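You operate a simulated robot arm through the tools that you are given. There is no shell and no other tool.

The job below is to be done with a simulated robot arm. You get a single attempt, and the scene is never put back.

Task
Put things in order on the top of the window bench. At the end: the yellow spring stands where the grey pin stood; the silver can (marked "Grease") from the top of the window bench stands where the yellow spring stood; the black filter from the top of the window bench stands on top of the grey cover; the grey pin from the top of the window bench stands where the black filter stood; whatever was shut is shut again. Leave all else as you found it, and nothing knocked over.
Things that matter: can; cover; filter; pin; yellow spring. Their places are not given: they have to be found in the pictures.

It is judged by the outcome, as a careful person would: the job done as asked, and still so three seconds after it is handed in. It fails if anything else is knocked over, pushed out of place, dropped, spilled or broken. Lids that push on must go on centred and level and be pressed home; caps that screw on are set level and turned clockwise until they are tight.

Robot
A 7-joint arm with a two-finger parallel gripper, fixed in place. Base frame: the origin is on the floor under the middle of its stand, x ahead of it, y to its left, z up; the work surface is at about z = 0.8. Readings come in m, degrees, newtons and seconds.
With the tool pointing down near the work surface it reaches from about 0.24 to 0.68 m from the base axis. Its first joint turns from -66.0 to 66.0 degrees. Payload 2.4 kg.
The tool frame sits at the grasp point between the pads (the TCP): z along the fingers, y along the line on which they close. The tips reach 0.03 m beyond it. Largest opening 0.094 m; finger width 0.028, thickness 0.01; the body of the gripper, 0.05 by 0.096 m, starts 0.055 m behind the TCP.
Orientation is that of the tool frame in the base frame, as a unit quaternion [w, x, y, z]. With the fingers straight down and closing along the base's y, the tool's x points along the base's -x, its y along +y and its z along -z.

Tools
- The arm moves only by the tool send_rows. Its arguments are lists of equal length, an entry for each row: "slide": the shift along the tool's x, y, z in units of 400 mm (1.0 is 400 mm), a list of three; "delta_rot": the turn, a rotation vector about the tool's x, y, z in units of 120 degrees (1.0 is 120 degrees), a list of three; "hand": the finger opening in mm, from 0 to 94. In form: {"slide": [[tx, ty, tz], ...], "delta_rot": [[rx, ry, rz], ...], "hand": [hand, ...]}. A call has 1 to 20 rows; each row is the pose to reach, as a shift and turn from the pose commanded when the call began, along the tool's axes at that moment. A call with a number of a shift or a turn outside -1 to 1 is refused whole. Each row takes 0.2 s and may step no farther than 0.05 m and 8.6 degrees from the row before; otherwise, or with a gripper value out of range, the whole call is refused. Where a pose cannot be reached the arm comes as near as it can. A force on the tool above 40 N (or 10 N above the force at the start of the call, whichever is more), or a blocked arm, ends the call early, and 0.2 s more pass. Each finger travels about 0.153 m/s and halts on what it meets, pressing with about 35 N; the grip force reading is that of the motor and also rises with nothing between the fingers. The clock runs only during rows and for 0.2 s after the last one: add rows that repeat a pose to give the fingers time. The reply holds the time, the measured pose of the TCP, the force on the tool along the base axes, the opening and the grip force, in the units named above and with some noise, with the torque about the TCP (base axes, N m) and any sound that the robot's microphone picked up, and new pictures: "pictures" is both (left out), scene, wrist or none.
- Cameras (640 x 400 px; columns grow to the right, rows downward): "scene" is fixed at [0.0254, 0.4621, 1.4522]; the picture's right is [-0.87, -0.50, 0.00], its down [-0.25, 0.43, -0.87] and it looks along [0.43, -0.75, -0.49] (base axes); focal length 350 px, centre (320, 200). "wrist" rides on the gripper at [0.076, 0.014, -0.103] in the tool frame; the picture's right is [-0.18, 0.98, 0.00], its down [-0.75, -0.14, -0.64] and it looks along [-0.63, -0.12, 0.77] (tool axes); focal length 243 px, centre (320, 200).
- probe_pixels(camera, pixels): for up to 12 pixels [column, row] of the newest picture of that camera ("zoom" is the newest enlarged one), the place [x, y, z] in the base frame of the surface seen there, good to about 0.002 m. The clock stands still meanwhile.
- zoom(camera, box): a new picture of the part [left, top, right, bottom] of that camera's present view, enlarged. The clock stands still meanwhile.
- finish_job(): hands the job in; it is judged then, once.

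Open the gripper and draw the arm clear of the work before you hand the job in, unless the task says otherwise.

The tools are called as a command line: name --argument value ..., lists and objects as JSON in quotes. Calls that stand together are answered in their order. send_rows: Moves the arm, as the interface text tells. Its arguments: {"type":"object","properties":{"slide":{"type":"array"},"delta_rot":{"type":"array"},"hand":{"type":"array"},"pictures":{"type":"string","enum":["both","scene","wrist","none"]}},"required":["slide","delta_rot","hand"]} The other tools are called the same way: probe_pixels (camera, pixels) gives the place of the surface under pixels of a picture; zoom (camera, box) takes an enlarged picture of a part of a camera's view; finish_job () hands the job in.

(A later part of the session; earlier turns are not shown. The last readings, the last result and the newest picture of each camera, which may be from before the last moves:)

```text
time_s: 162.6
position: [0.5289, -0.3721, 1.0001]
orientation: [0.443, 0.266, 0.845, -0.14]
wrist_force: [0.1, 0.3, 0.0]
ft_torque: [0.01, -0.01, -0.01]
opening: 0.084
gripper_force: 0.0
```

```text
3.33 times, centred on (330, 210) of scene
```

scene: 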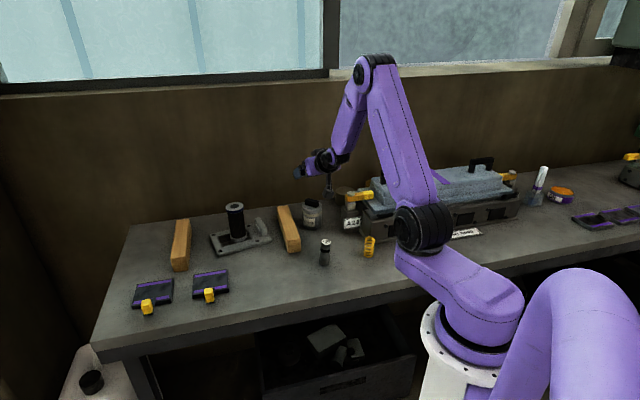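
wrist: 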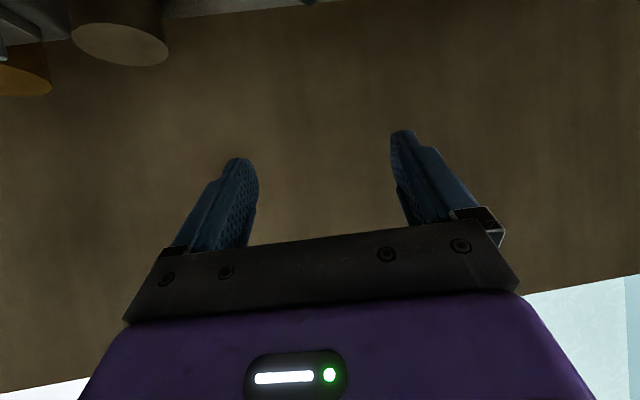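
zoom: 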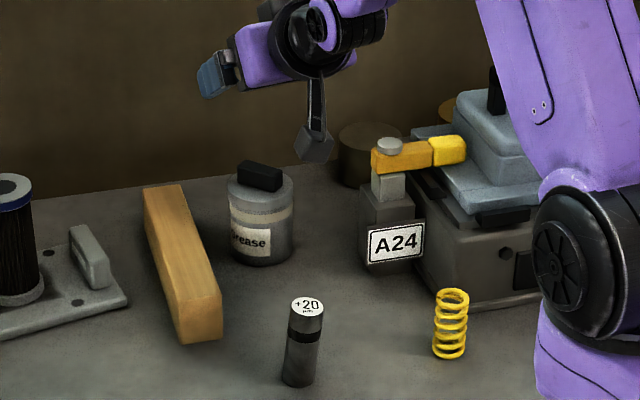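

The can stands at the spring's old place. I zoom on it to check its lid and uprightness.

zoom --camera "scene" --box '[292, 192, 334, 234]'

probe_pixels --camera "zoom" --pixels '[[300, 160], [220, 170], [395, 160], [300, 185], [305, 220], [308, 250], [310, 290], [312, 330], [315, 360], [270, 90], [370, 130], [230, 120]]'

```text
9.52 times, centred on (313, 213) of scene
```

zoom: 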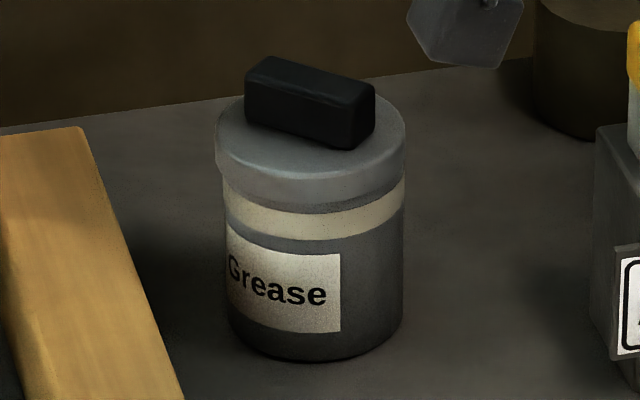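

```text
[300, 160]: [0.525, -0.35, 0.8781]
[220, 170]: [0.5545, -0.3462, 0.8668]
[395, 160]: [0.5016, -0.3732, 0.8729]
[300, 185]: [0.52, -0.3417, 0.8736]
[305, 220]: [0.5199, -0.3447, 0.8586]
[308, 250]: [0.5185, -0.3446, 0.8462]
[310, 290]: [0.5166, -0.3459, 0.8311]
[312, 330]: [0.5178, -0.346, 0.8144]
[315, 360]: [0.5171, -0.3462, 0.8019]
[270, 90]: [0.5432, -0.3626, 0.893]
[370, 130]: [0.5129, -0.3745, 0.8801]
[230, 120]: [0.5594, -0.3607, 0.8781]
```

The can is upright; the lid looks level, and only about 1 mm off-centre. To be sure it's pressed home I'll push lightly on its tab from above: first I rotate the tool back to vertical over the can and close the fingers.

send_rows --slide '[[0, 0, -0.02], [0, 0, -0.04], [0, 0, -0.05], [0, 0, -0.05], [0, 0, -0.05], [0, 0, -0.05], [0, 0, -0.05], [0, 0, -0.05]]' --delta_rot '[[0, 0.0658, 0], [0, 0.1317, 0], [0, 0.1976, 0], [0, 0.2634, 0], [0, 0.3293, 0], [0, 0.3951, 0], [0, 0.461, 0], [0, 0.461, 0]]' --hand '[80, 70, 60, 50, 40, 30, 15, 0]' --pictures "both"

zoom --camera "wrist" --box '[240, 20, 400, 150]'

```text
time_s: 164.4
position: [0.5167, -0.3625, 1.013]
orientation: [0.001, 0.3, 0.954, -0.002]
wrist_force: [-0.1, 0.0, 0.3]
ft_torque: [0.03, 0.0, 0.02]
opening: 0.0
gripper_force: 33.1
```

scene: 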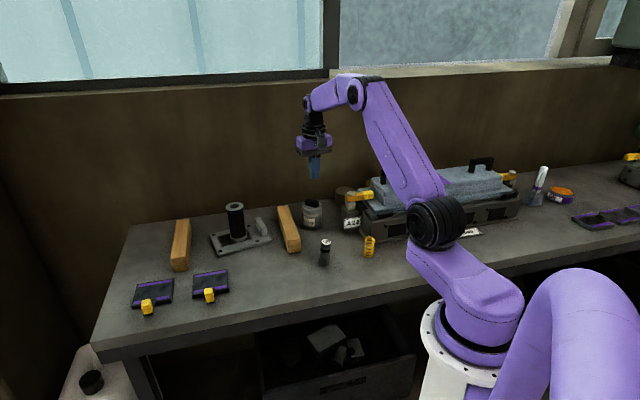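
wrist: 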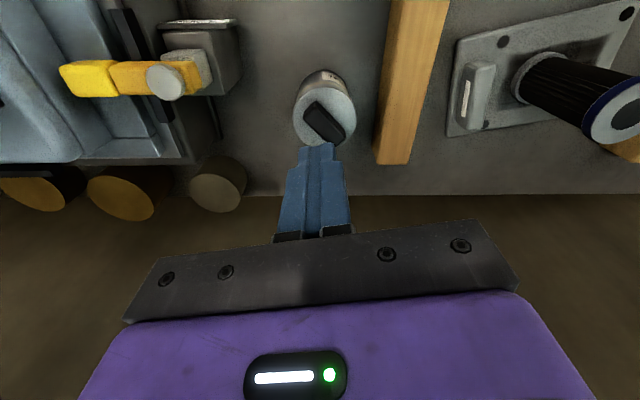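

```text
3.08 times, centred on (320, 85) of wrist
```

zoom: 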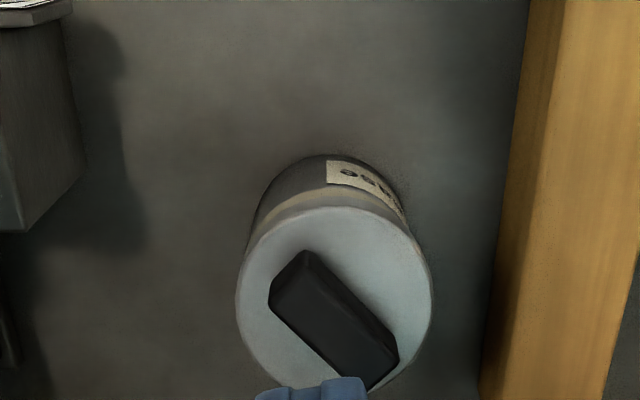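

I probe the lid rim and tab to centre the fingertips on the tab.

probe_pixels --camera "zoom" --pixels '[[243, 300], [427, 290], [335, 214], [265, 245], [405, 240], [250, 345], [415, 345], [333, 318], [345, 330], [320, 290]]'

```text
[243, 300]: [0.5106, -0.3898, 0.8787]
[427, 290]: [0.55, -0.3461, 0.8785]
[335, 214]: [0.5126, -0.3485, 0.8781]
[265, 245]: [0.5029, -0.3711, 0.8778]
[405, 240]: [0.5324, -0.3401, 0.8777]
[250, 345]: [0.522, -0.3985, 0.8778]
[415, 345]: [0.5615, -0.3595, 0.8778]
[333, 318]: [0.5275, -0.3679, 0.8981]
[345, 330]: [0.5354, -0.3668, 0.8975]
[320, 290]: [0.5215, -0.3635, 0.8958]
```

The lid is level (all rim points z≈0.878) and centred on (0.533,-0.3705). I bring the closed fingertips above the tab at TCP z≈0.94.

send_rows --slide '[[-0.0225, 0.0035, 0.03], [-0.045, 0.007, 0.08], [-0.045, 0.007, 0.13], [-0.045, 0.007, 0.165], [-0.045, 0.007, 0.1825], [-0.045, 0.007, 0.1825]]' --delta_rot '[[0, 0, 0], [0, 0, 0], [0, 0, 0], [0, 0, 0], [0, 0, 0], [0, 0, 0]]' --hand '[0, 0, 0, 0, 0, 0]' --pictures "both"

zoom --camera "scene" --box '[285, 165, 345, 235]'

```text
time_s: 165.8
position: [0.533, -0.3713, 0.9396]
orientation: [0.0, 0.3, 0.954, -0.001]
wrist_force: [0.8, -0.7, 0.5]
ft_torque: [-0.02, 0.0, 0.0]
opening: 0.0002
gripper_force: 32.8
```

scene: 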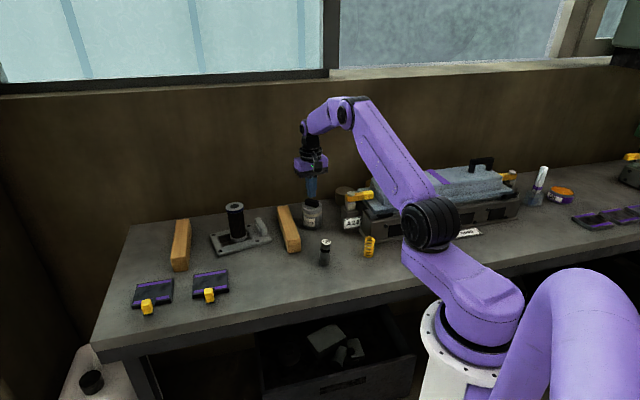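
wrist: 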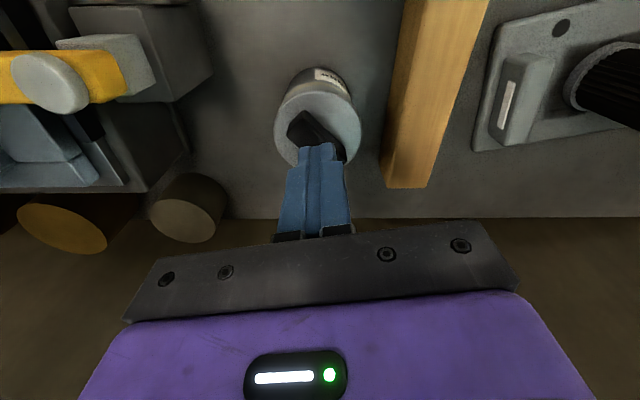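

```text
5.71 times, centred on (315, 200) of scene
```

zoom: 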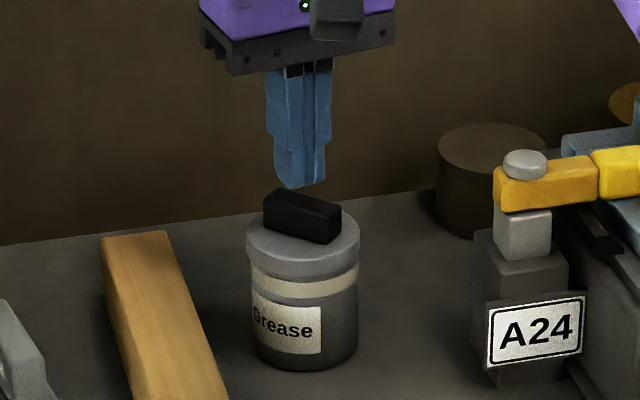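

The fingertips are right above the tab. I lower onto it and press down gradually.

send_rows --slide '[[0, 0, 0.01], [0, 0, 0.02], [0, 0, 0.024], [0, 0, 0.0265], [0, 0, 0.0265]]' --delta_rot '[[0, 0, 0], [0, 0, 0], [0, 0, 0], [0, 0, 0], [0, 0, 0]]' --hand '[0, 0, 0, 0, 0]' --pictures "none"

send_rows --slide '[[0, 0, 0.00125], [0, 0, 0.0025], [0, 0, 0.0025]]' --delta_rot '[[0, 0, 0], [0, 0, 0], [0, 0, 0]]' --hand '[0, 0, 0]' --pictures "none"

```text
time_s: 167.0
position: [0.5341, -0.3714, 0.9285]
orientation: [0.001, 0.299, 0.954, -0.001]
wrist_force: [0.1, -0.2, 0.3]
ft_torque: [0.0, -0.02, -0.01]
opening: 0.0001
gripper_force: 33.1
```

```text
time_s: 167.8
position: [0.5335, -0.3703, 0.9281]
orientation: [0.001, 0.3, 0.954, -0.001]
wrist_force: [0.4, 0.0, 0.5]
ft_torque: [-0.02, 0.01, -0.02]
opening: 0.0002
gripper_force: 32.7
```

Not touching yet. I continue in 1 mm increments with the force watched.

send_rows --slide '[[0, 0, 0.00125], [0, 0, 0.0025], [0, 0, 0.0025]]' --delta_rot '[[0, 0, 0], [0, 0, 0], [0, 0, 0]]' --hand '[0, 0, 0]' --pictures "none"

send_rows --slide '[[0, 0, 0.0012], [0, 0, 0.0024], [0, 0, 0.0024]]' --delta_rot '[[0, 0, 0], [0, 0, 0], [0, 0, 0]]' --hand '[0, 0, 0]' --pictures "none"

```text
time_s: 168.6
position: [0.5335, -0.3704, 0.9273]
orientation: [0.0, 0.299, 0.954, -0.002]
wrist_force: [-0.6, 0.9, 0.7]
ft_torque: [0.02, 0.02, 0.02]
opening: 0.0
gripper_force: 33.1
```

```text
time_s: 169.4
position: [0.5339, -0.3703, 0.9262]
orientation: [0.001, 0.3, 0.954, -0.001]
wrist_force: [-3.0, 2.6, 12.3]
ft_torque: [0.07, 0.16, -0.02]
opening: 0.0002
gripper_force: 33.5
```

Contact at 12 N. I press further in small steps toward 30–40 N, listening for a snap.

send_rows --slide '[[0, 0, 0.0008], [0, 0, 0.0016], [0, 0, 0.0016]]' --delta_rot '[[0, 0, 0], [0, 0, 0], [0, 0, 0]]' --hand '[0, 0, 0]' --pictures "none"

send_rows --slide '[[0, 0, 0.0008], [0, 0, 0.0012], [0, 0, 0.0012]]' --delta_rot '[[0, 0, 0], [0, 0, 0], [0, 0, 0]]' --hand '[0, 0, 0]' --pictures "wrist"

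```text
time_s: 170.2
position: [0.5344, -0.3712, 0.9272]
orientation: [0.003, 0.3, 0.954, -0.003]
wrist_force: [-5.3, 4.9, 24.8]
ft_torque: [0.15, 0.24, -0.03]
opening: 0.0001
gripper_force: 32.9
```

```text
time_s: 171.0
position: [0.5343, -0.3706, 0.9261]
orientation: [0.002, 0.3, 0.954, -0.001]
wrist_force: [-4.2, 3.3, 28.5]
ft_torque: [0.13, 0.27, -0.04]
opening: 0.0
gripper_force: 33.1
```

wrist: 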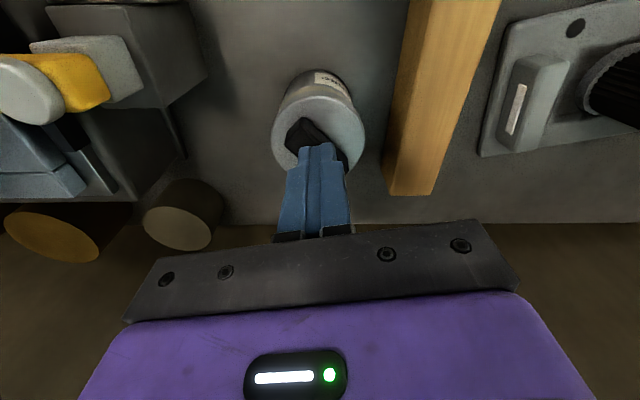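

28 N with no further movement or sound: the lid is home. I lift off the tab and withdraw upward to look at the whole arrangement.

send_rows --slide '[[0, 0, -0.005], [0, 0, -0.02], [0, 0, -0.08], [0, 0, -0.16], [0, 0, -0.25], [0, 0, -0.35], [0, 0, -0.35]]' --delta_rot '[[0, 0, 0], [0, 0, 0], [0, 0, 0], [0, 0, 0], [0, 0, 0], [0, 0, 0], [0, 0, 0]]' --hand '[0, 0, 0, 0, 0, 20, 40]' --pictures "both"

zoom --camera "scene" --box '[292, 192, 334, 234]'

zoom --camera "scene" --box '[300, 230, 345, 275]'

probe_pixels --camera "zoom" --pixels '[[360, 125], [355, 175], [350, 210], [345, 245], [340, 280], [335, 315], [330, 340], [290, 310], [385, 310], [320, 130], [400, 130], [358, 150]]'

```text
time_s: 172.6
position: [0.5336, -0.3701, 1.065]
orientation: [0.001, 0.3, 0.954, -0.001]
wrist_force: [0.4, -0.1, 0.6]
ft_torque: [-0.03, 0.0, 0.02]
opening: 0.0399
gripper_force: 0.1
```

scene: 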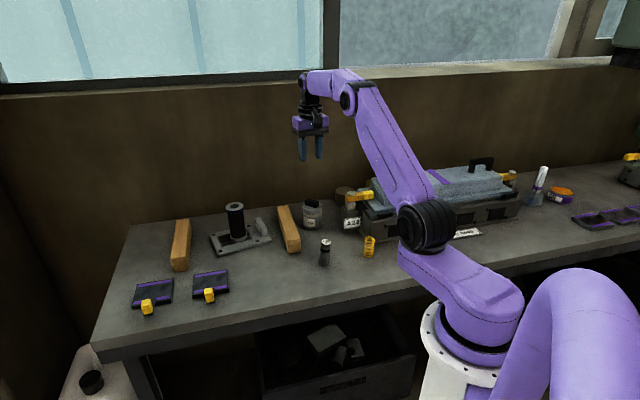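
wrist: 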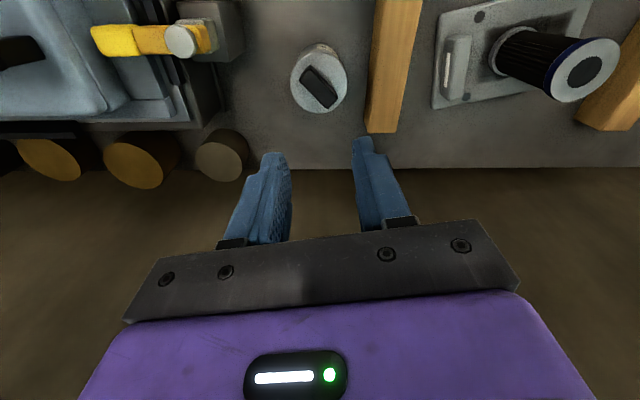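

```text
9.52 times, centred on (313, 213) of scene
```

zoom: 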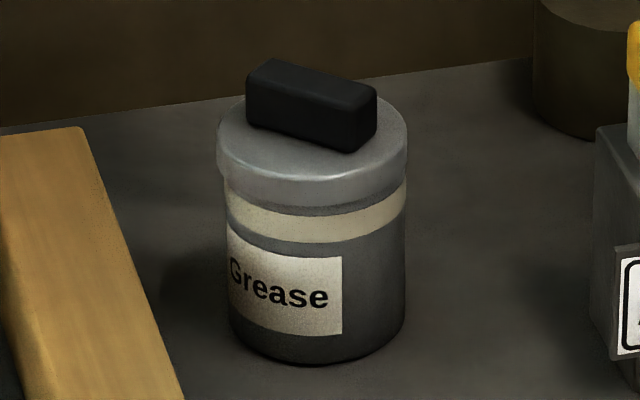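

```text
8.89 times, centred on (322, 252) of scene
```

zoom: 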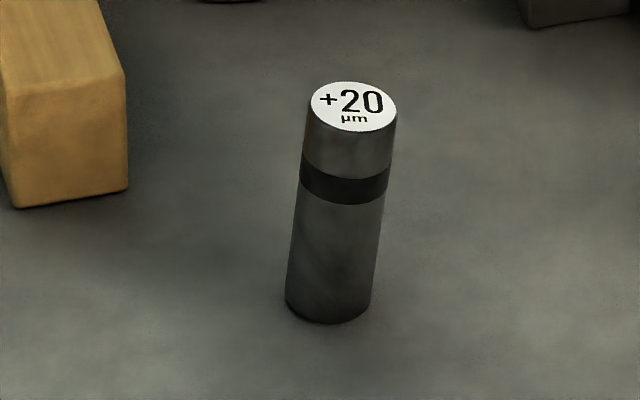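

```text
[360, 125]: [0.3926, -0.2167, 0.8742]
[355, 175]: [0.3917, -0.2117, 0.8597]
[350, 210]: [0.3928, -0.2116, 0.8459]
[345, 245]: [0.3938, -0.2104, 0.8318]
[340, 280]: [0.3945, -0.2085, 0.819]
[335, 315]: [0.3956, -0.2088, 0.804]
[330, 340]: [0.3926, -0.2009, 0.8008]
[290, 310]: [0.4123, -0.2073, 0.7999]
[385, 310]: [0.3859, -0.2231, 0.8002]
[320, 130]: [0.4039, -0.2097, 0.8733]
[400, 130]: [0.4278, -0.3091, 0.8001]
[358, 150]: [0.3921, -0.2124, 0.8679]
```

The can's lid is neatly centred and level now. I check the spring and filter positions once more from the scene camera.

zoom --camera "scene" --box '[350, 225, 390, 265]'

probe_pixels --camera "zoom" --pixels '[[270, 120], [385, 115], [325, 140], [330, 95], [260, 300], [370, 300], [315, 330], [320, 200], [318, 240], [316, 280]]'

zoom --camera "scene" --box '[120, 180, 300, 320]'

```text
10.00 times, centred on (370, 245) of scene
```

zoom: 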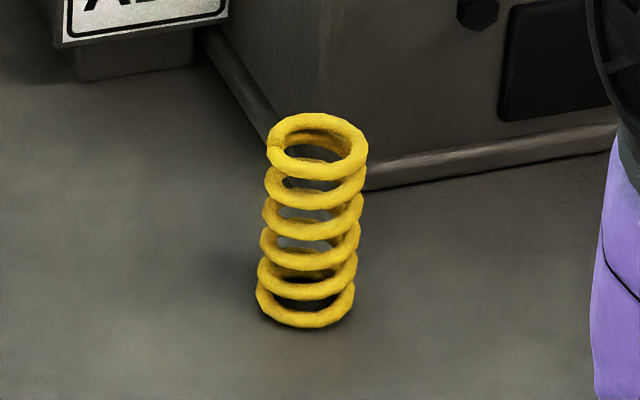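

```text
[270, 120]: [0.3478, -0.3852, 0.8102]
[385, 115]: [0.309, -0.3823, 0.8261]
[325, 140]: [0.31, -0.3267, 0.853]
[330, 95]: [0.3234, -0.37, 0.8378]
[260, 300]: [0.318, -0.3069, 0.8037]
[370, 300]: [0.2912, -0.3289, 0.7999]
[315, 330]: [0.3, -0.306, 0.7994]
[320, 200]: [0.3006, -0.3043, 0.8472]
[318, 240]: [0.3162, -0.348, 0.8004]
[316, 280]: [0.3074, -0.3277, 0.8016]
```

```text
2.86 times, centred on (210, 250) of scene
```

zoom: 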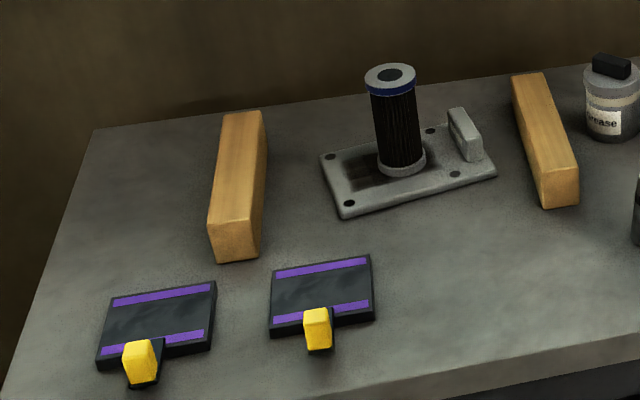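

Everything is in place; only the pin's ~5.5° lean bothers me. It stood truly upright at first, so I'll make one more careful attempt: re-grip it aligned, true it up in the air against the scene camera, and set it down without pressing. First I move above it.

send_rows --slide '[[0.0812, 0.0183, 0], [0.1623, 0.0367, 0.0175], [0.2435, 0.055, 0.035], [0.3247, 0.0733, 0.0525], [0.4058, 0.0917, 0.07], [0.487, 0.11, 0.0875], [0.487, 0.11, 0.0875]]' --delta_rot '[[0, 0, 0.0154], [0, 0, 0.0308], [0, 0, 0.0463], [0, 0, 0.0617], [0, 0, 0.0771], [0, 0, 0.0925], [0, 0, 0.0925]]' --hand '[50, 60, 70, 70, 70, 70, 70]' --pictures "both"

zoom --camera "wrist" --box '[280, 50, 360, 120]'

probe_pixels --camera "zoom" --pixels '[[320, 200], [280, 200], [360, 200], [320, 160], [320, 240], [300, 130], [340, 130], [320, 110]]'

```text
time_s: 174.2
position: [0.3991, -0.2204, 1.0282]
orientation: [0.002, 0.392, 0.92, -0.002]
wrist_force: [0.7, -0.5, 0.1]
ft_torque: [0.0, 0.0, -0.03]
opening: 0.07
gripper_force: 0.1
```

scene: 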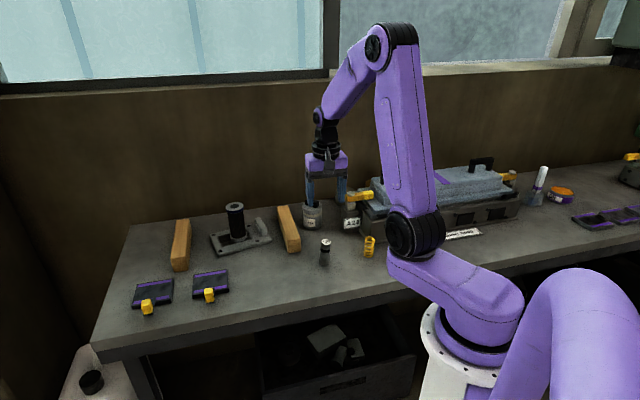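
wrist: 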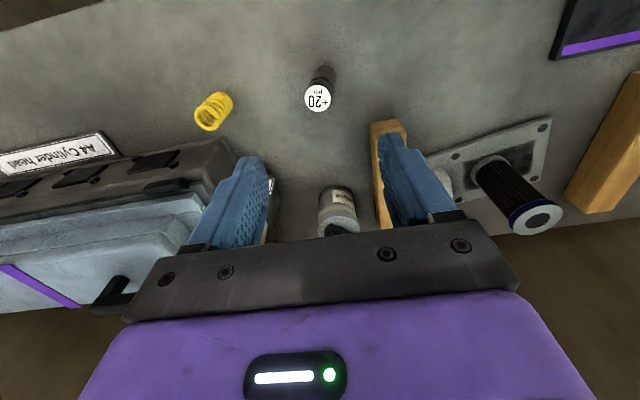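

```text
5.71 times, centred on (320, 85) of wrist
```

zoom: 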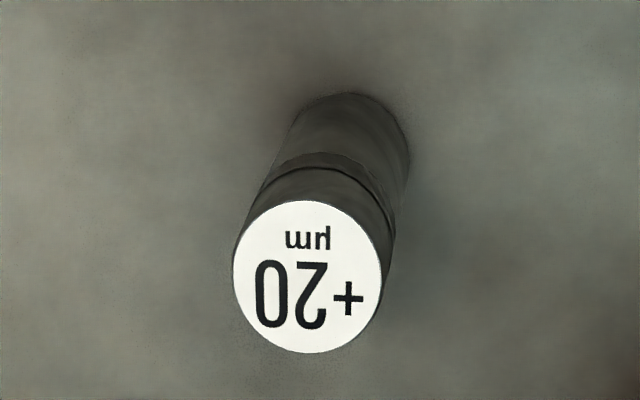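

```text
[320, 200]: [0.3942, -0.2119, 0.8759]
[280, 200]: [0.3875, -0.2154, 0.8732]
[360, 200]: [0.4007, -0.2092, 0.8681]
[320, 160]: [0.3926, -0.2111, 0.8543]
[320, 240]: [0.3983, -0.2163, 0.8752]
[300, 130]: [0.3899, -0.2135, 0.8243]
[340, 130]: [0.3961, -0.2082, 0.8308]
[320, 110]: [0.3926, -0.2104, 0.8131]
```

The pin leans 6–7° toward tool -y from this view. I descend to z≈0.93, just above its top, to measure its axis from close up.

send_rows --slide '[[0, 0, 0.08], [0, 0, 0.16], [0, 0, 0.22], [0, 0, 0.245], [0, 0, 0.245]]' --delta_rot '[[0, 0, 0], [0, 0, 0], [0, 0, 0], [0, 0, 0], [0, 0, 0]]' --hand '[70, 70, 70, 70, 70]' --pictures "wrist"

zoom --camera "wrist" --box '[270, 90, 370, 190]'

```text
time_s: 175.4
position: [0.4009, -0.2233, 0.9309]
orientation: [0.0, 0.391, 0.92, -0.001]
wrist_force: [-0.1, -0.5, 0.3]
ft_torque: [0.01, -0.02, 0.03]
opening: 0.0699
gripper_force: 0.1
```

wrist: 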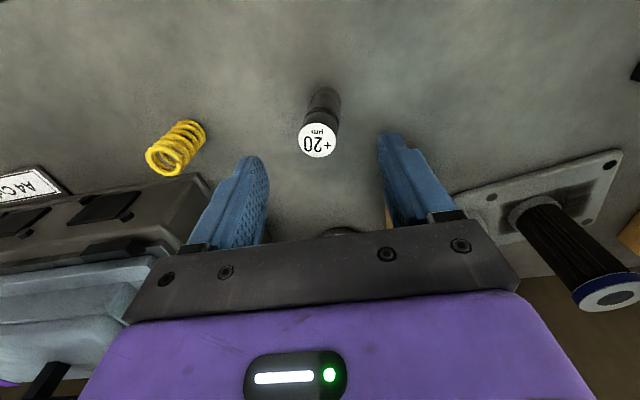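

```text
4.00 times, centred on (320, 140) of wrist
```

zoom: 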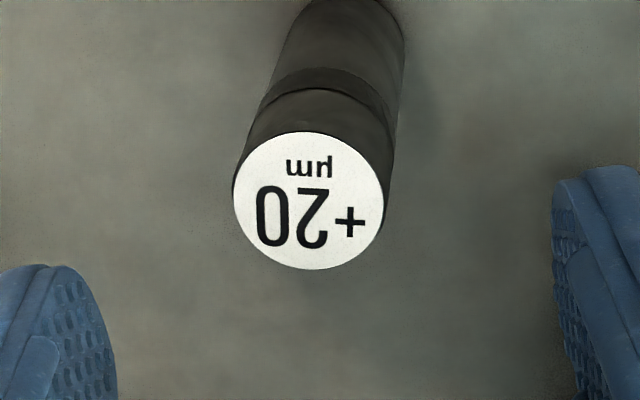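

I probe the top disc rim and the body's centreline to get its axis.

probe_pixels --camera "zoom" --pixels '[[309, 200], [240, 200], [378, 195], [310, 138], [310, 262], [318, 120], [326, 90], [334, 60], [340, 30], [345, 8], [262, 150], [370, 145]]'

```text
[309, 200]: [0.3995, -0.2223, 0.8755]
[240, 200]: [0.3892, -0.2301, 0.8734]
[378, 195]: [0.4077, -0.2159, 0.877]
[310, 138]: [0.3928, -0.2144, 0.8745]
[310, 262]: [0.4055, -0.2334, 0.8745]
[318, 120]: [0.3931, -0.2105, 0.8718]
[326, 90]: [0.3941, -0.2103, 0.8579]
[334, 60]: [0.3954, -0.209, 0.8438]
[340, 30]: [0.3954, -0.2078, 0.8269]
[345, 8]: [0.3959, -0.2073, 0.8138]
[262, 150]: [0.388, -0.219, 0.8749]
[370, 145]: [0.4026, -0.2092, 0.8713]
```

The axis runs from (0.402,-0.220) near the foot to (0.399,-0.2235) at the top: 4.5–5° along tool -y. I tilt the tool 4.7° to match, descend to z≈0.845 and close slowly for an aligned grip.

send_rows --slide '[[0.001, 0, 0.03], [0.002, 0.0005, 0.08], [0.003, 0.001, 0.13], [0.003, 0.001, 0.18], [0.003, 0.001, 0.215], [0.003, 0.001, 0.215], [0.003, 0.001, 0.215], [0.003, 0.001, 0.215], [0.003, 0.001, 0.215], [0.003, 0.001, 0.215], [0.003, 0.001, 0.215], [0.003, 0.001, 0.215], [0.003, 0.001, 0.215], [0.003, 0.001, 0.215]]' --delta_rot '[[-0.02, 0.001, 0], [-0.039, 0.0033, 0], [-0.039, 0.0033, 0], [-0.039, 0.0033, 0], [-0.039, 0.0033, 0], [-0.039, 0.0033, 0], [-0.039, 0.0033, 0], [-0.039, 0.0033, 0], [-0.039, 0.0033, 0], [-0.039, 0.0033, 0], [-0.039, 0.0033, 0], [-0.039, 0.0033, 0], [-0.039, 0.0033, 0], [-0.039, 0.0033, 0]]' --hand '[70, 70, 70, 70, 70, 55, 45, 38, 34, 31, 29, 27, 22, 15]' --pictures "both"

zoom --camera "wrist" --box '[240, 100, 400, 245]'

```text
time_s: 178.4
position: [0.3982, -0.2219, 0.8466]
orientation: [0.013, 0.391, 0.919, 0.038]
wrist_force: [-0.6, -0.6, 0.3]
ft_torque: [0.01, 0.01, 0.01]
opening: 0.0274
gripper_force: 34.7
```

scene: 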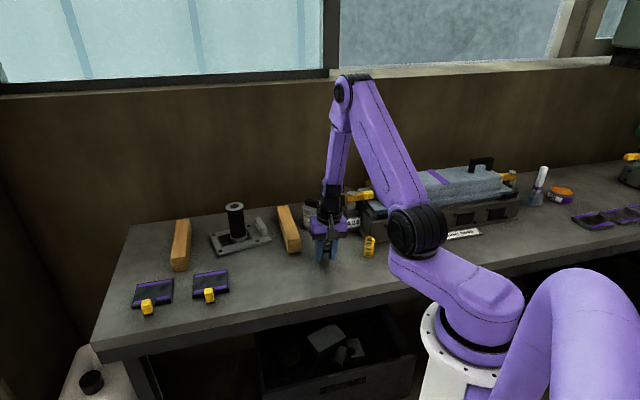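
wrist: 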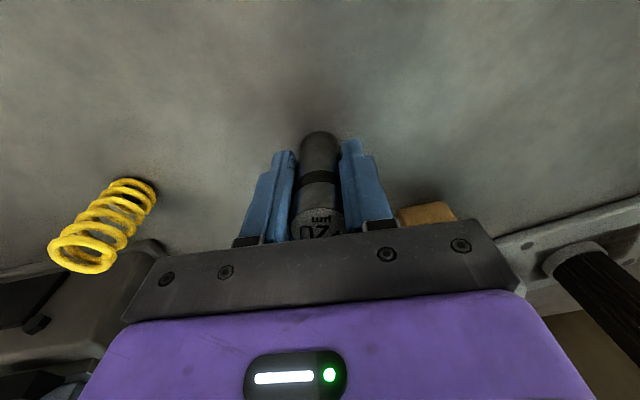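

```text
2.76 times, centred on (320, 172) of wrist
```

zoom: 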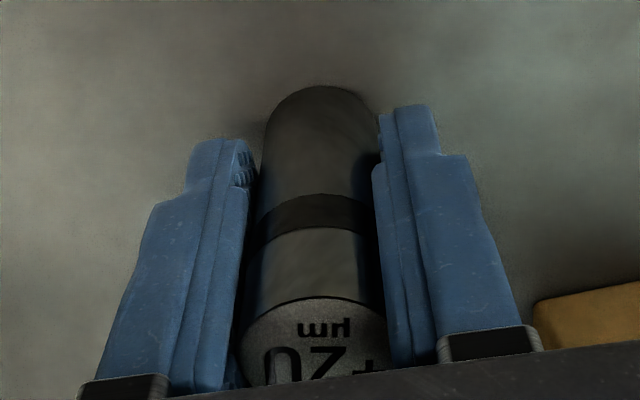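

A clean aligned grip (27.4 mm). I lift 10 cm, turn the tool to vertical, and check the pin's trueness against the scene camera.

send_rows --slide '[[0.0002, 0.002, -0.025], [0.0006, 0.008, -0.1], [0.001, 0.014, -0.175], [0.0015, 0.02, -0.2488], [0.0015, 0.02, -0.2488], [0.0015, 0.02, -0.2488]]' --delta_rot '[[0, 0, 0], [0.013, -0.001, 0], [0.026, -0.002, 0], [0.039, -0.0033, 0], [0.039, -0.0033, 0], [0.039, -0.0033, 0]]' --hand '[15, 15, 15, 15, 15, 15]' --pictures "both"

zoom --camera "scene" --box '[308, 195, 340, 240]'

zoom --camera "wrist" --box '[240, 100, 400, 245]'

```text
time_s: 179.8
position: [0.3962, -0.223, 0.9441]
orientation: [0.001, 0.391, 0.92, -0.001]
wrist_force: [0.5, 0.7, -2.0]
ft_torque: [0.02, 0.02, -0.01]
opening: 0.0275
gripper_force: 35.2
```

scene: 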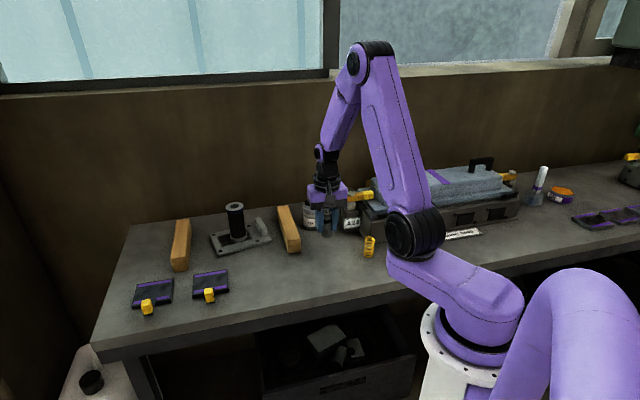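
wrist: 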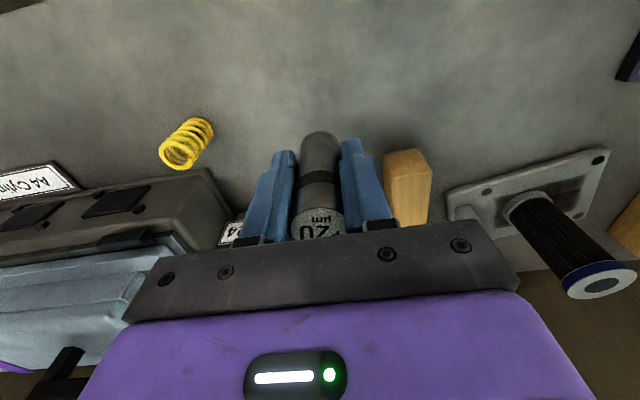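

```text
8.89 times, centred on (324, 218) of scene
```

zoom: 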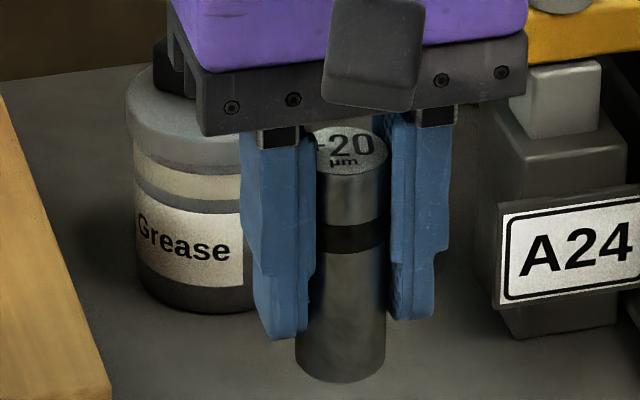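

```text
2.76 times, centred on (320, 172) of wrist
```

zoom: 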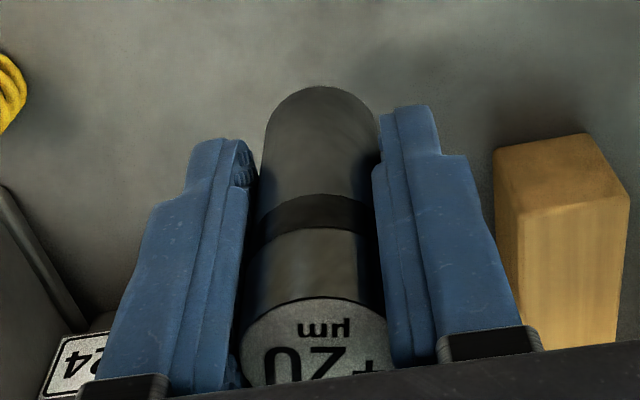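

In this view the pin is vertical to about 0.1° (axis 342.8→340.5 over 200 px matches perspective). I rotate to yaw 0 to check the other plane.

send_rows --slide '[[0, 0, 0], [0, 0, 0], [0, 0, 0], [0, 0, 0], [0, 0, 0], [0, 0, 0], [0, 0, 0]]' --delta_rot '[[0, 0, -0.064], [0, 0, -0.128], [0, 0, -0.192], [0, 0, -0.256], [0, 0, -0.32], [0, 0, -0.3833], [0, 0, -0.3833]]' --hand '[15, 15, 15, 15, 15, 15, 15]' --pictures "both"

zoom --camera "scene" --box '[308, 195, 340, 240]'

```text
time_s: 181.4
position: [0.3989, -0.2218, 0.9466]
orientation: [0.0, -0.001, 1.0, -0.002]
wrist_force: [-0.3, -1.7, -1.2]
ft_torque: [-0.02, 0.01, -0.01]
opening: 0.0275
gripper_force: 34.9
```

scene: 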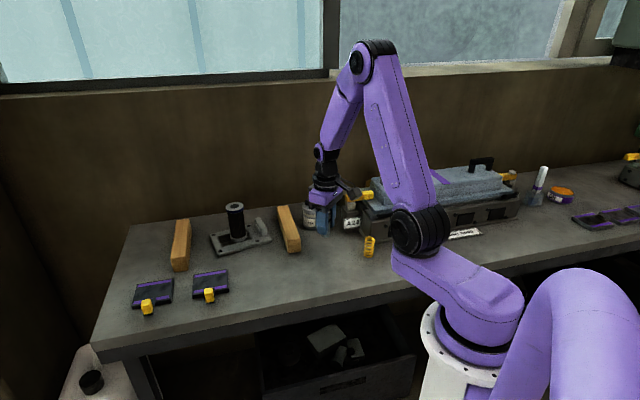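
wrist: 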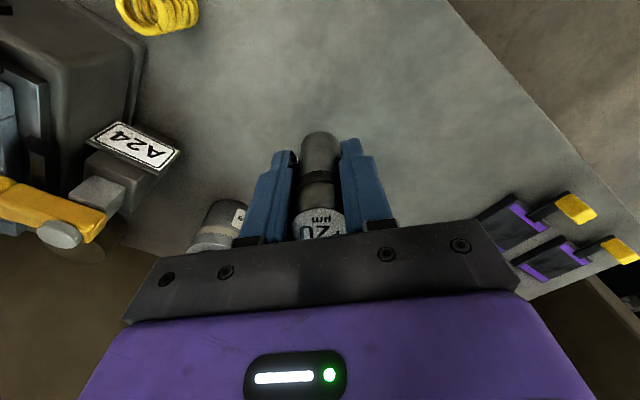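

```text
8.89 times, centred on (324, 218) of scene
```

zoom: 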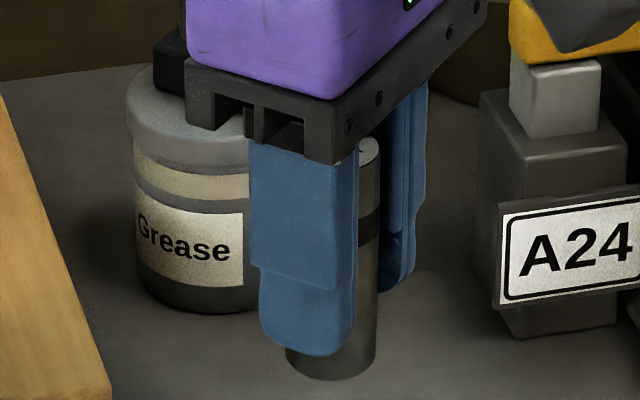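

The pin's edge slope matches vertical within about 0.3° in this plane as well, so it's as true as I can get it. I probe its top height before lowering.

probe_pixels --camera "wrist" --pixels '[[310, 225], [322, 228], [330, 222], [316, 216], [318, 145], [318, 170], [318, 195]]'

```text
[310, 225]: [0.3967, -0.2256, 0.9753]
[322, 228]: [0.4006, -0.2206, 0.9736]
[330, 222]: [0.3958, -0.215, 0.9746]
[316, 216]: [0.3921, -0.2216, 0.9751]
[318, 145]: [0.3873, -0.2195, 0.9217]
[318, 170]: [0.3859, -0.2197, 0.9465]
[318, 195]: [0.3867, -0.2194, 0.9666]
```

The pin's top is at z≈0.9746, so it must go down 0.099 m. I lower 0.094 m, shifting onto (0.403,-0.217).

send_rows --slide '[[-0.002, 0.0015, 0.05], [-0.004, 0.003, 0.11], [-0.006, 0.0045, 0.17], [-0.008, 0.006, 0.215], [-0.008, 0.006, 0.235], [-0.008, 0.006, 0.235]]' --delta_rot '[[0, 0, 0], [0, 0, 0], [0, 0, 0], [0, 0, 0], [0, 0, 0], [0, 0, 0]]' --hand '[15, 15, 15, 15, 15, 15]' --pictures "none"

send_rows --slide '[[0, 0, 0.003], [0, 0, 0.006], [0, 0, 0.008], [0, 0, 0.008]]' --delta_rot '[[0, 0, 0], [0, 0, 0], [0, 0, 0], [0, 0, 0]]' --hand '[15, 15, 15, 15]' --pictures "none"

```text
time_s: 182.8
position: [0.4036, -0.2203, 0.8488]
orientation: [0.0, 0.0, 1.0, -0.003]
wrist_force: [-0.1, 0.3, -2.4]
ft_torque: [0.0, 0.04, -0.01]
opening: 0.0275
gripper_force: 35.1
```

```text
time_s: 183.8
position: [0.4026, -0.2206, 0.8472]
orientation: [0.0, -0.001, 1.0, -0.002]
wrist_force: [0.2, 0.1, -2.1]
ft_torque: [-0.01, 0.03, -0.01]
opening: 0.0274
gripper_force: 35.3
```

About 2 mm to go. I approach in 0.5 mm steps.

send_rows --slide '[[0, 0, 0.00125], [0, 0, 0.0025], [0, 0, 0.0025]]' --delta_rot '[[0, 0, 0], [0, 0, 0], [0, 0, 0]]' --hand '[15, 15, 15]' --pictures "none"

send_rows --slide '[[0, 0, 0.00125], [0, 0, 0.00125]]' --delta_rot '[[0, 0, 0], [0, 0, 0]]' --hand '[15, 15]' --pictures "none"

send_rows --slide '[[0, 0, 0.001], [0, 0, 0.001]]' --delta_rot '[[0, 0, 0], [0, 0, 0]]' --hand '[15, 15]' --pictures "none"

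```text
time_s: 184.6
position: [0.4022, -0.2205, 0.8466]
orientation: [-0.001, 0.0, 1.0, -0.002]
wrist_force: [-0.1, 0.4, -2.2]
ft_torque: [-0.01, 0.0, -0.02]
opening: 0.0272
gripper_force: 35.0
```

```text
time_s: 185.2
position: [0.4027, -0.2208, 0.846]
orientation: [0.0, 0.001, 1.0, -0.003]
wrist_force: [-1.8, 0.5, 5.9]
ft_torque: [0.0, 0.1, 0.02]
opening: 0.0275
gripper_force: 34.6
```

```text
time_s: 185.8
position: [0.4025, -0.219, 0.8466]
orientation: [0.001, -0.001, 1.0, -0.001]
wrist_force: [-6.5, 3.1, 30.6]
ft_torque: [0.17, 0.16, 0.02]
opening: 0.0275
gripper_force: 35.0
```

That last step pressed to 31 N. I back off 0.45 mm to return to a very light contact.

send_rows --slide '[[0, 0, -0.0006], [0, 0, -0.0011], [0, 0, -0.0011]]' --delta_rot '[[0, 0, 0], [0, 0, 0], [0, 0, 0]]' --hand '[15, 15, 15]' --pictures "none"

```text
time_s: 186.6
position: [0.4022, -0.2191, 0.8453]
orientation: [0.001, 0.001, 1.0, -0.002]
wrist_force: [-2.0, 5.5, 29.8]
ft_torque: [0.24, 0.03, 0.01]
opening: 0.0276
gripper_force: 35.1
```

Still 30 N—the arm has some hysteresis. I back off another 0.4 mm.

send_rows --slide '[[0, 0, -0.0005], [0, 0, -0.001], [0, 0, -0.001]]' --delta_rot '[[0, 0, 0], [0, 0, 0], [0, 0, 0]]' --hand '[15, 15, 15]' --pictures "none"

```text
time_s: 187.4
position: [0.4028, -0.2195, 0.8453]
orientation: [0.001, 0.0, 1.0, -0.001]
wrist_force: [2.3, 6.8, 19.7]
ft_torque: [0.28, -0.21, 0.0]
opening: 0.0272
gripper_force: 35.1
```

send_rows --slide '[[0, 0, -0.0005], [0, 0, -0.001], [0, 0, -0.001]]' --delta_rot '[[0, 0, 0], [0, 0, 0], [0, 0, 0]]' --hand '[15, 15, 15]' --pictures "none"

```text
time_s: 188.2
position: [0.4028, -0.2191, 0.8462]
orientation: [0.0, 0.0, 1.0, -0.002]
wrist_force: [3.3, 0.6, 5.8]
ft_torque: [0.0, -0.14, -0.02]
opening: 0.0271
gripper_force: 34.9
```

Now 5.8 N. I ease off another 0.2 mm and check that the pin is still vertical.

send_rows --slide '[[0, 0, -0.0003], [0, 0, -0.0005], [0, 0, -0.0005]]' --delta_rot '[[0, 0, 0], [0, 0, 0], [0, 0, 0]]' --hand '[15, 15, 15]' --pictures "both"

zoom --camera "scene" --box '[308, 228, 340, 273]'

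```text
time_s: 189.0
position: [0.4026, -0.2194, 0.8468]
orientation: [0.001, 0.0, 1.0, 0.0]
wrist_force: [-0.6, 0.2, -1.9]
ft_torque: [-0.04, -0.01, 0.01]
opening: 0.0275
gripper_force: 34.9
```

scene: 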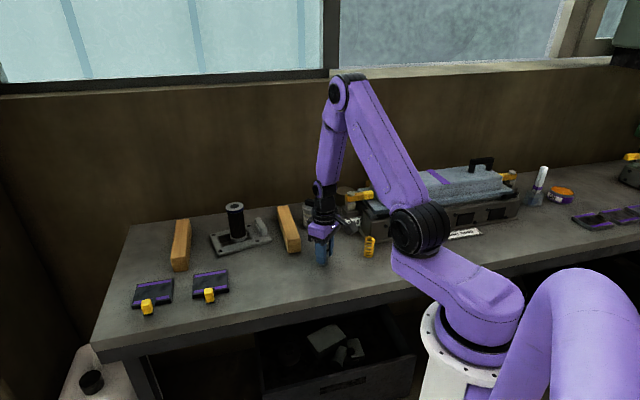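
wrist: 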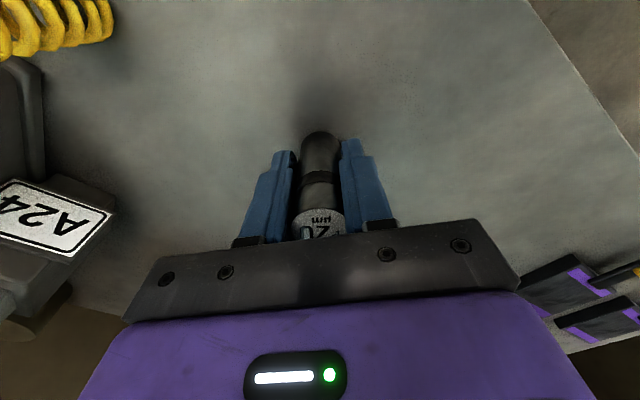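

```text
8.89 times, centred on (324, 250) of scene
```

zoom: 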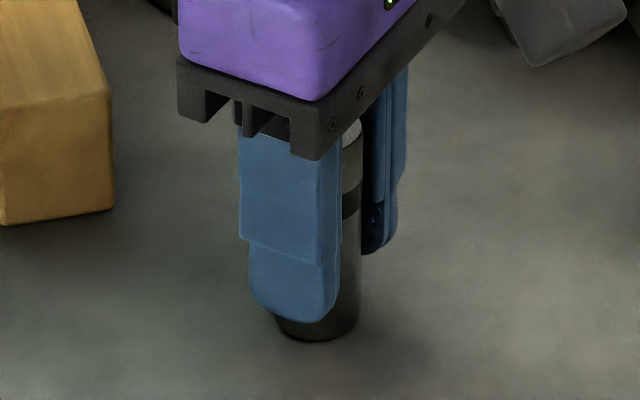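

Vertical and just at the touching point (-1.9 N). I add 0.15 mm and then release in fine increments.

send_rows --slide '[[0, 0, 0.0002], [0, 0, 0.0004], [0, 0, 0.0004]]' --delta_rot '[[0, 0, 0], [0, 0, 0], [0, 0, 0]]' --hand '[15, 15, 15]' --pictures "none"

```text
time_s: 189.8
position: [0.402, -0.22, 0.8462]
orientation: [0.001, 0.001, 1.0, -0.002]
wrist_force: [-0.4, -0.3, -2.2]
ft_torque: [0.02, 0.01, 0.0]
opening: 0.0274
gripper_force: 35.0
```

send_rows --slide '[[0, 0, 0.0003], [0, 0, 0.0006], [0, 0, 0.0006]]' --delta_rot '[[0, 0, 0], [0, 0, 0], [0, 0, 0]]' --hand '[15, 15, 15]' --pictures "none"

```text
time_s: 190.6
position: [0.4027, -0.2203, 0.8469]
orientation: [0.001, 0.0, 1.0, -0.002]
wrist_force: [-3.1, 1.1, 9.2]
ft_torque: [0.04, 0.04, -0.05]
opening: 0.0275
gripper_force: 35.7
```

Slightly too much (9 N). I ease 0.12 mm.

send_rows --slide '[[0, 0, -0.0003], [0, 0, -0.0003]]' --delta_rot '[[0, 0, 0], [0, 0, 0]]' --hand '[15, 15]' --pictures "none"

```text
time_s: 191.2
position: [0.4024, -0.2211, 0.8467]
orientation: [0.0, 0.0, 1.0, -0.001]
wrist_force: [-0.3, -1.0, -2.7]
ft_torque: [0.01, -0.03, 0.0]
opening: 0.0273
gripper_force: 34.8
```

The foot is within 0.1 mm of the bench with the pin true to 0.3° and no preload. I open quickly and symmetrically now.

send_rows --slide '[[0, 0, 0], [0, 0, 0], [0, 0, 0]]' --delta_rot '[[0, 0, 0], [0, 0, 0], [0, 0, 0]]' --hand '[70, 70, 70]' --pictures "both"

zoom --camera "scene" --box '[308, 228, 340, 273]'

zoom --camera "wrist" --box '[240, 100, 400, 245]'

```text
time_s: 192.0
position: [0.4016, -0.2213, 0.8461]
orientation: [0.0, 0.0, 1.0, -0.002]
wrist_force: [-0.4, -0.1, 0.3]
ft_torque: [-0.02, 0.01, -0.03]
opening: 0.0699
gripper_force: 0.0
```

scene: 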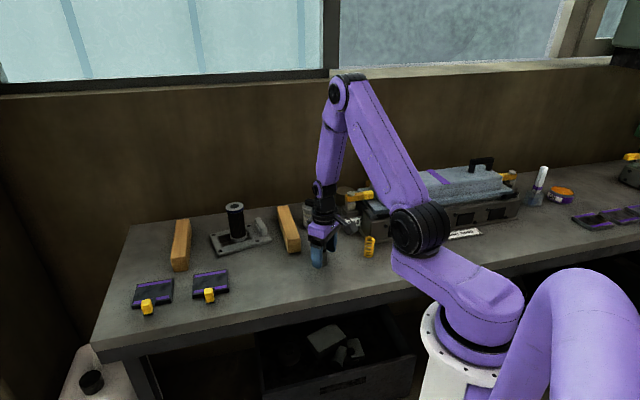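
wrist: 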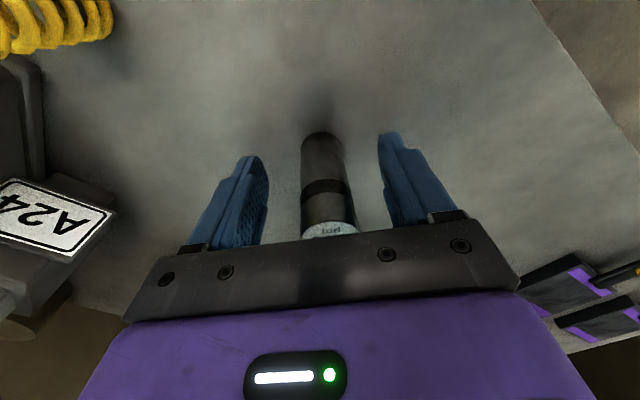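

```text
8.89 times, centred on (324, 250) of scene
```

zoom: 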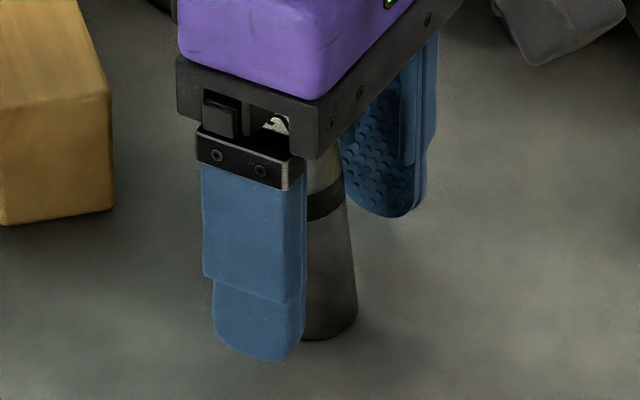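

```text
2.76 times, centred on (320, 172) of wrist
```

zoom: 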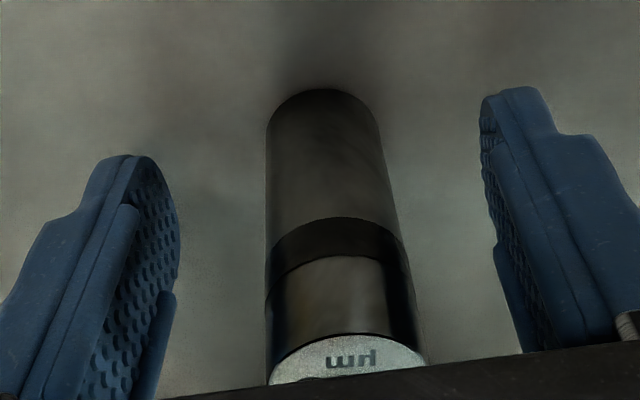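

The pin again settled by itself into its few-degree lean (this time toward +x), confirming that this is simply how it rests. It stands on the spot, so I leave it and withdraw straight up.

send_rows --slide '[[0, 0, -0.03], [0, 0, -0.09], [0, 0, -0.18], [0, 0, -0.28], [0, 0, -0.38], [0, 0, -0.48], [0, 0, -0.58], [0, 0, -0.58]]' --delta_rot '[[0, 0, 0], [0, 0, 0], [0, 0, 0], [0, 0, 0], [0, 0, 0], [0, 0, 0], [0, 0, 0], [0, 0, 0]]' --hand '[74, 80, 90, 94, 94, 94, 94, 94]' --pictures "both"

zoom --camera "scene" --box '[295, 225, 355, 280]'

probe_pixels --camera "zoom" --pixels '[[293, 110], [296, 150], [299, 180], [302, 210], [305, 240], [308, 265], [265, 110], [322, 110], [290, 95]]'

```text
time_s: 193.8
position: [0.4002, -0.2168, 1.0824]
orientation: [0.0, 0.0, 1.0, -0.002]
wrist_force: [-0.9, 0.1, -0.6]
ft_torque: [-0.01, 0.03, 0.04]
opening: 0.0941
gripper_force: 0.1
```

scene: 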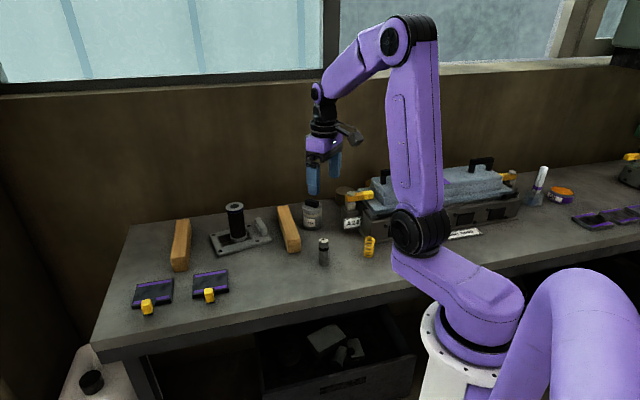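
wrist: 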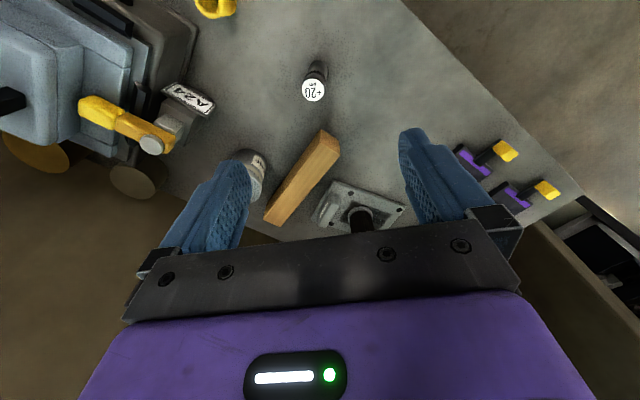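

```text
7.27 times, centred on (325, 252) of scene
```

zoom: 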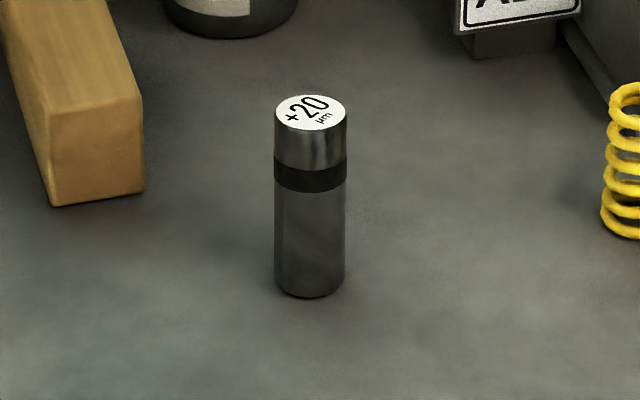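

```text
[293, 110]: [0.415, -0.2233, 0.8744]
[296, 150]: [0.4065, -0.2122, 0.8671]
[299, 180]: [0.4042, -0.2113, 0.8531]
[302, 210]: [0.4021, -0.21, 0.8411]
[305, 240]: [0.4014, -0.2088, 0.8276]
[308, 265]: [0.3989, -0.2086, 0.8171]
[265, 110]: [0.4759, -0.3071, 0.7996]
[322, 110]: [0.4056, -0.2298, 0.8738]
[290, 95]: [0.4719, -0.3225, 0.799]
```

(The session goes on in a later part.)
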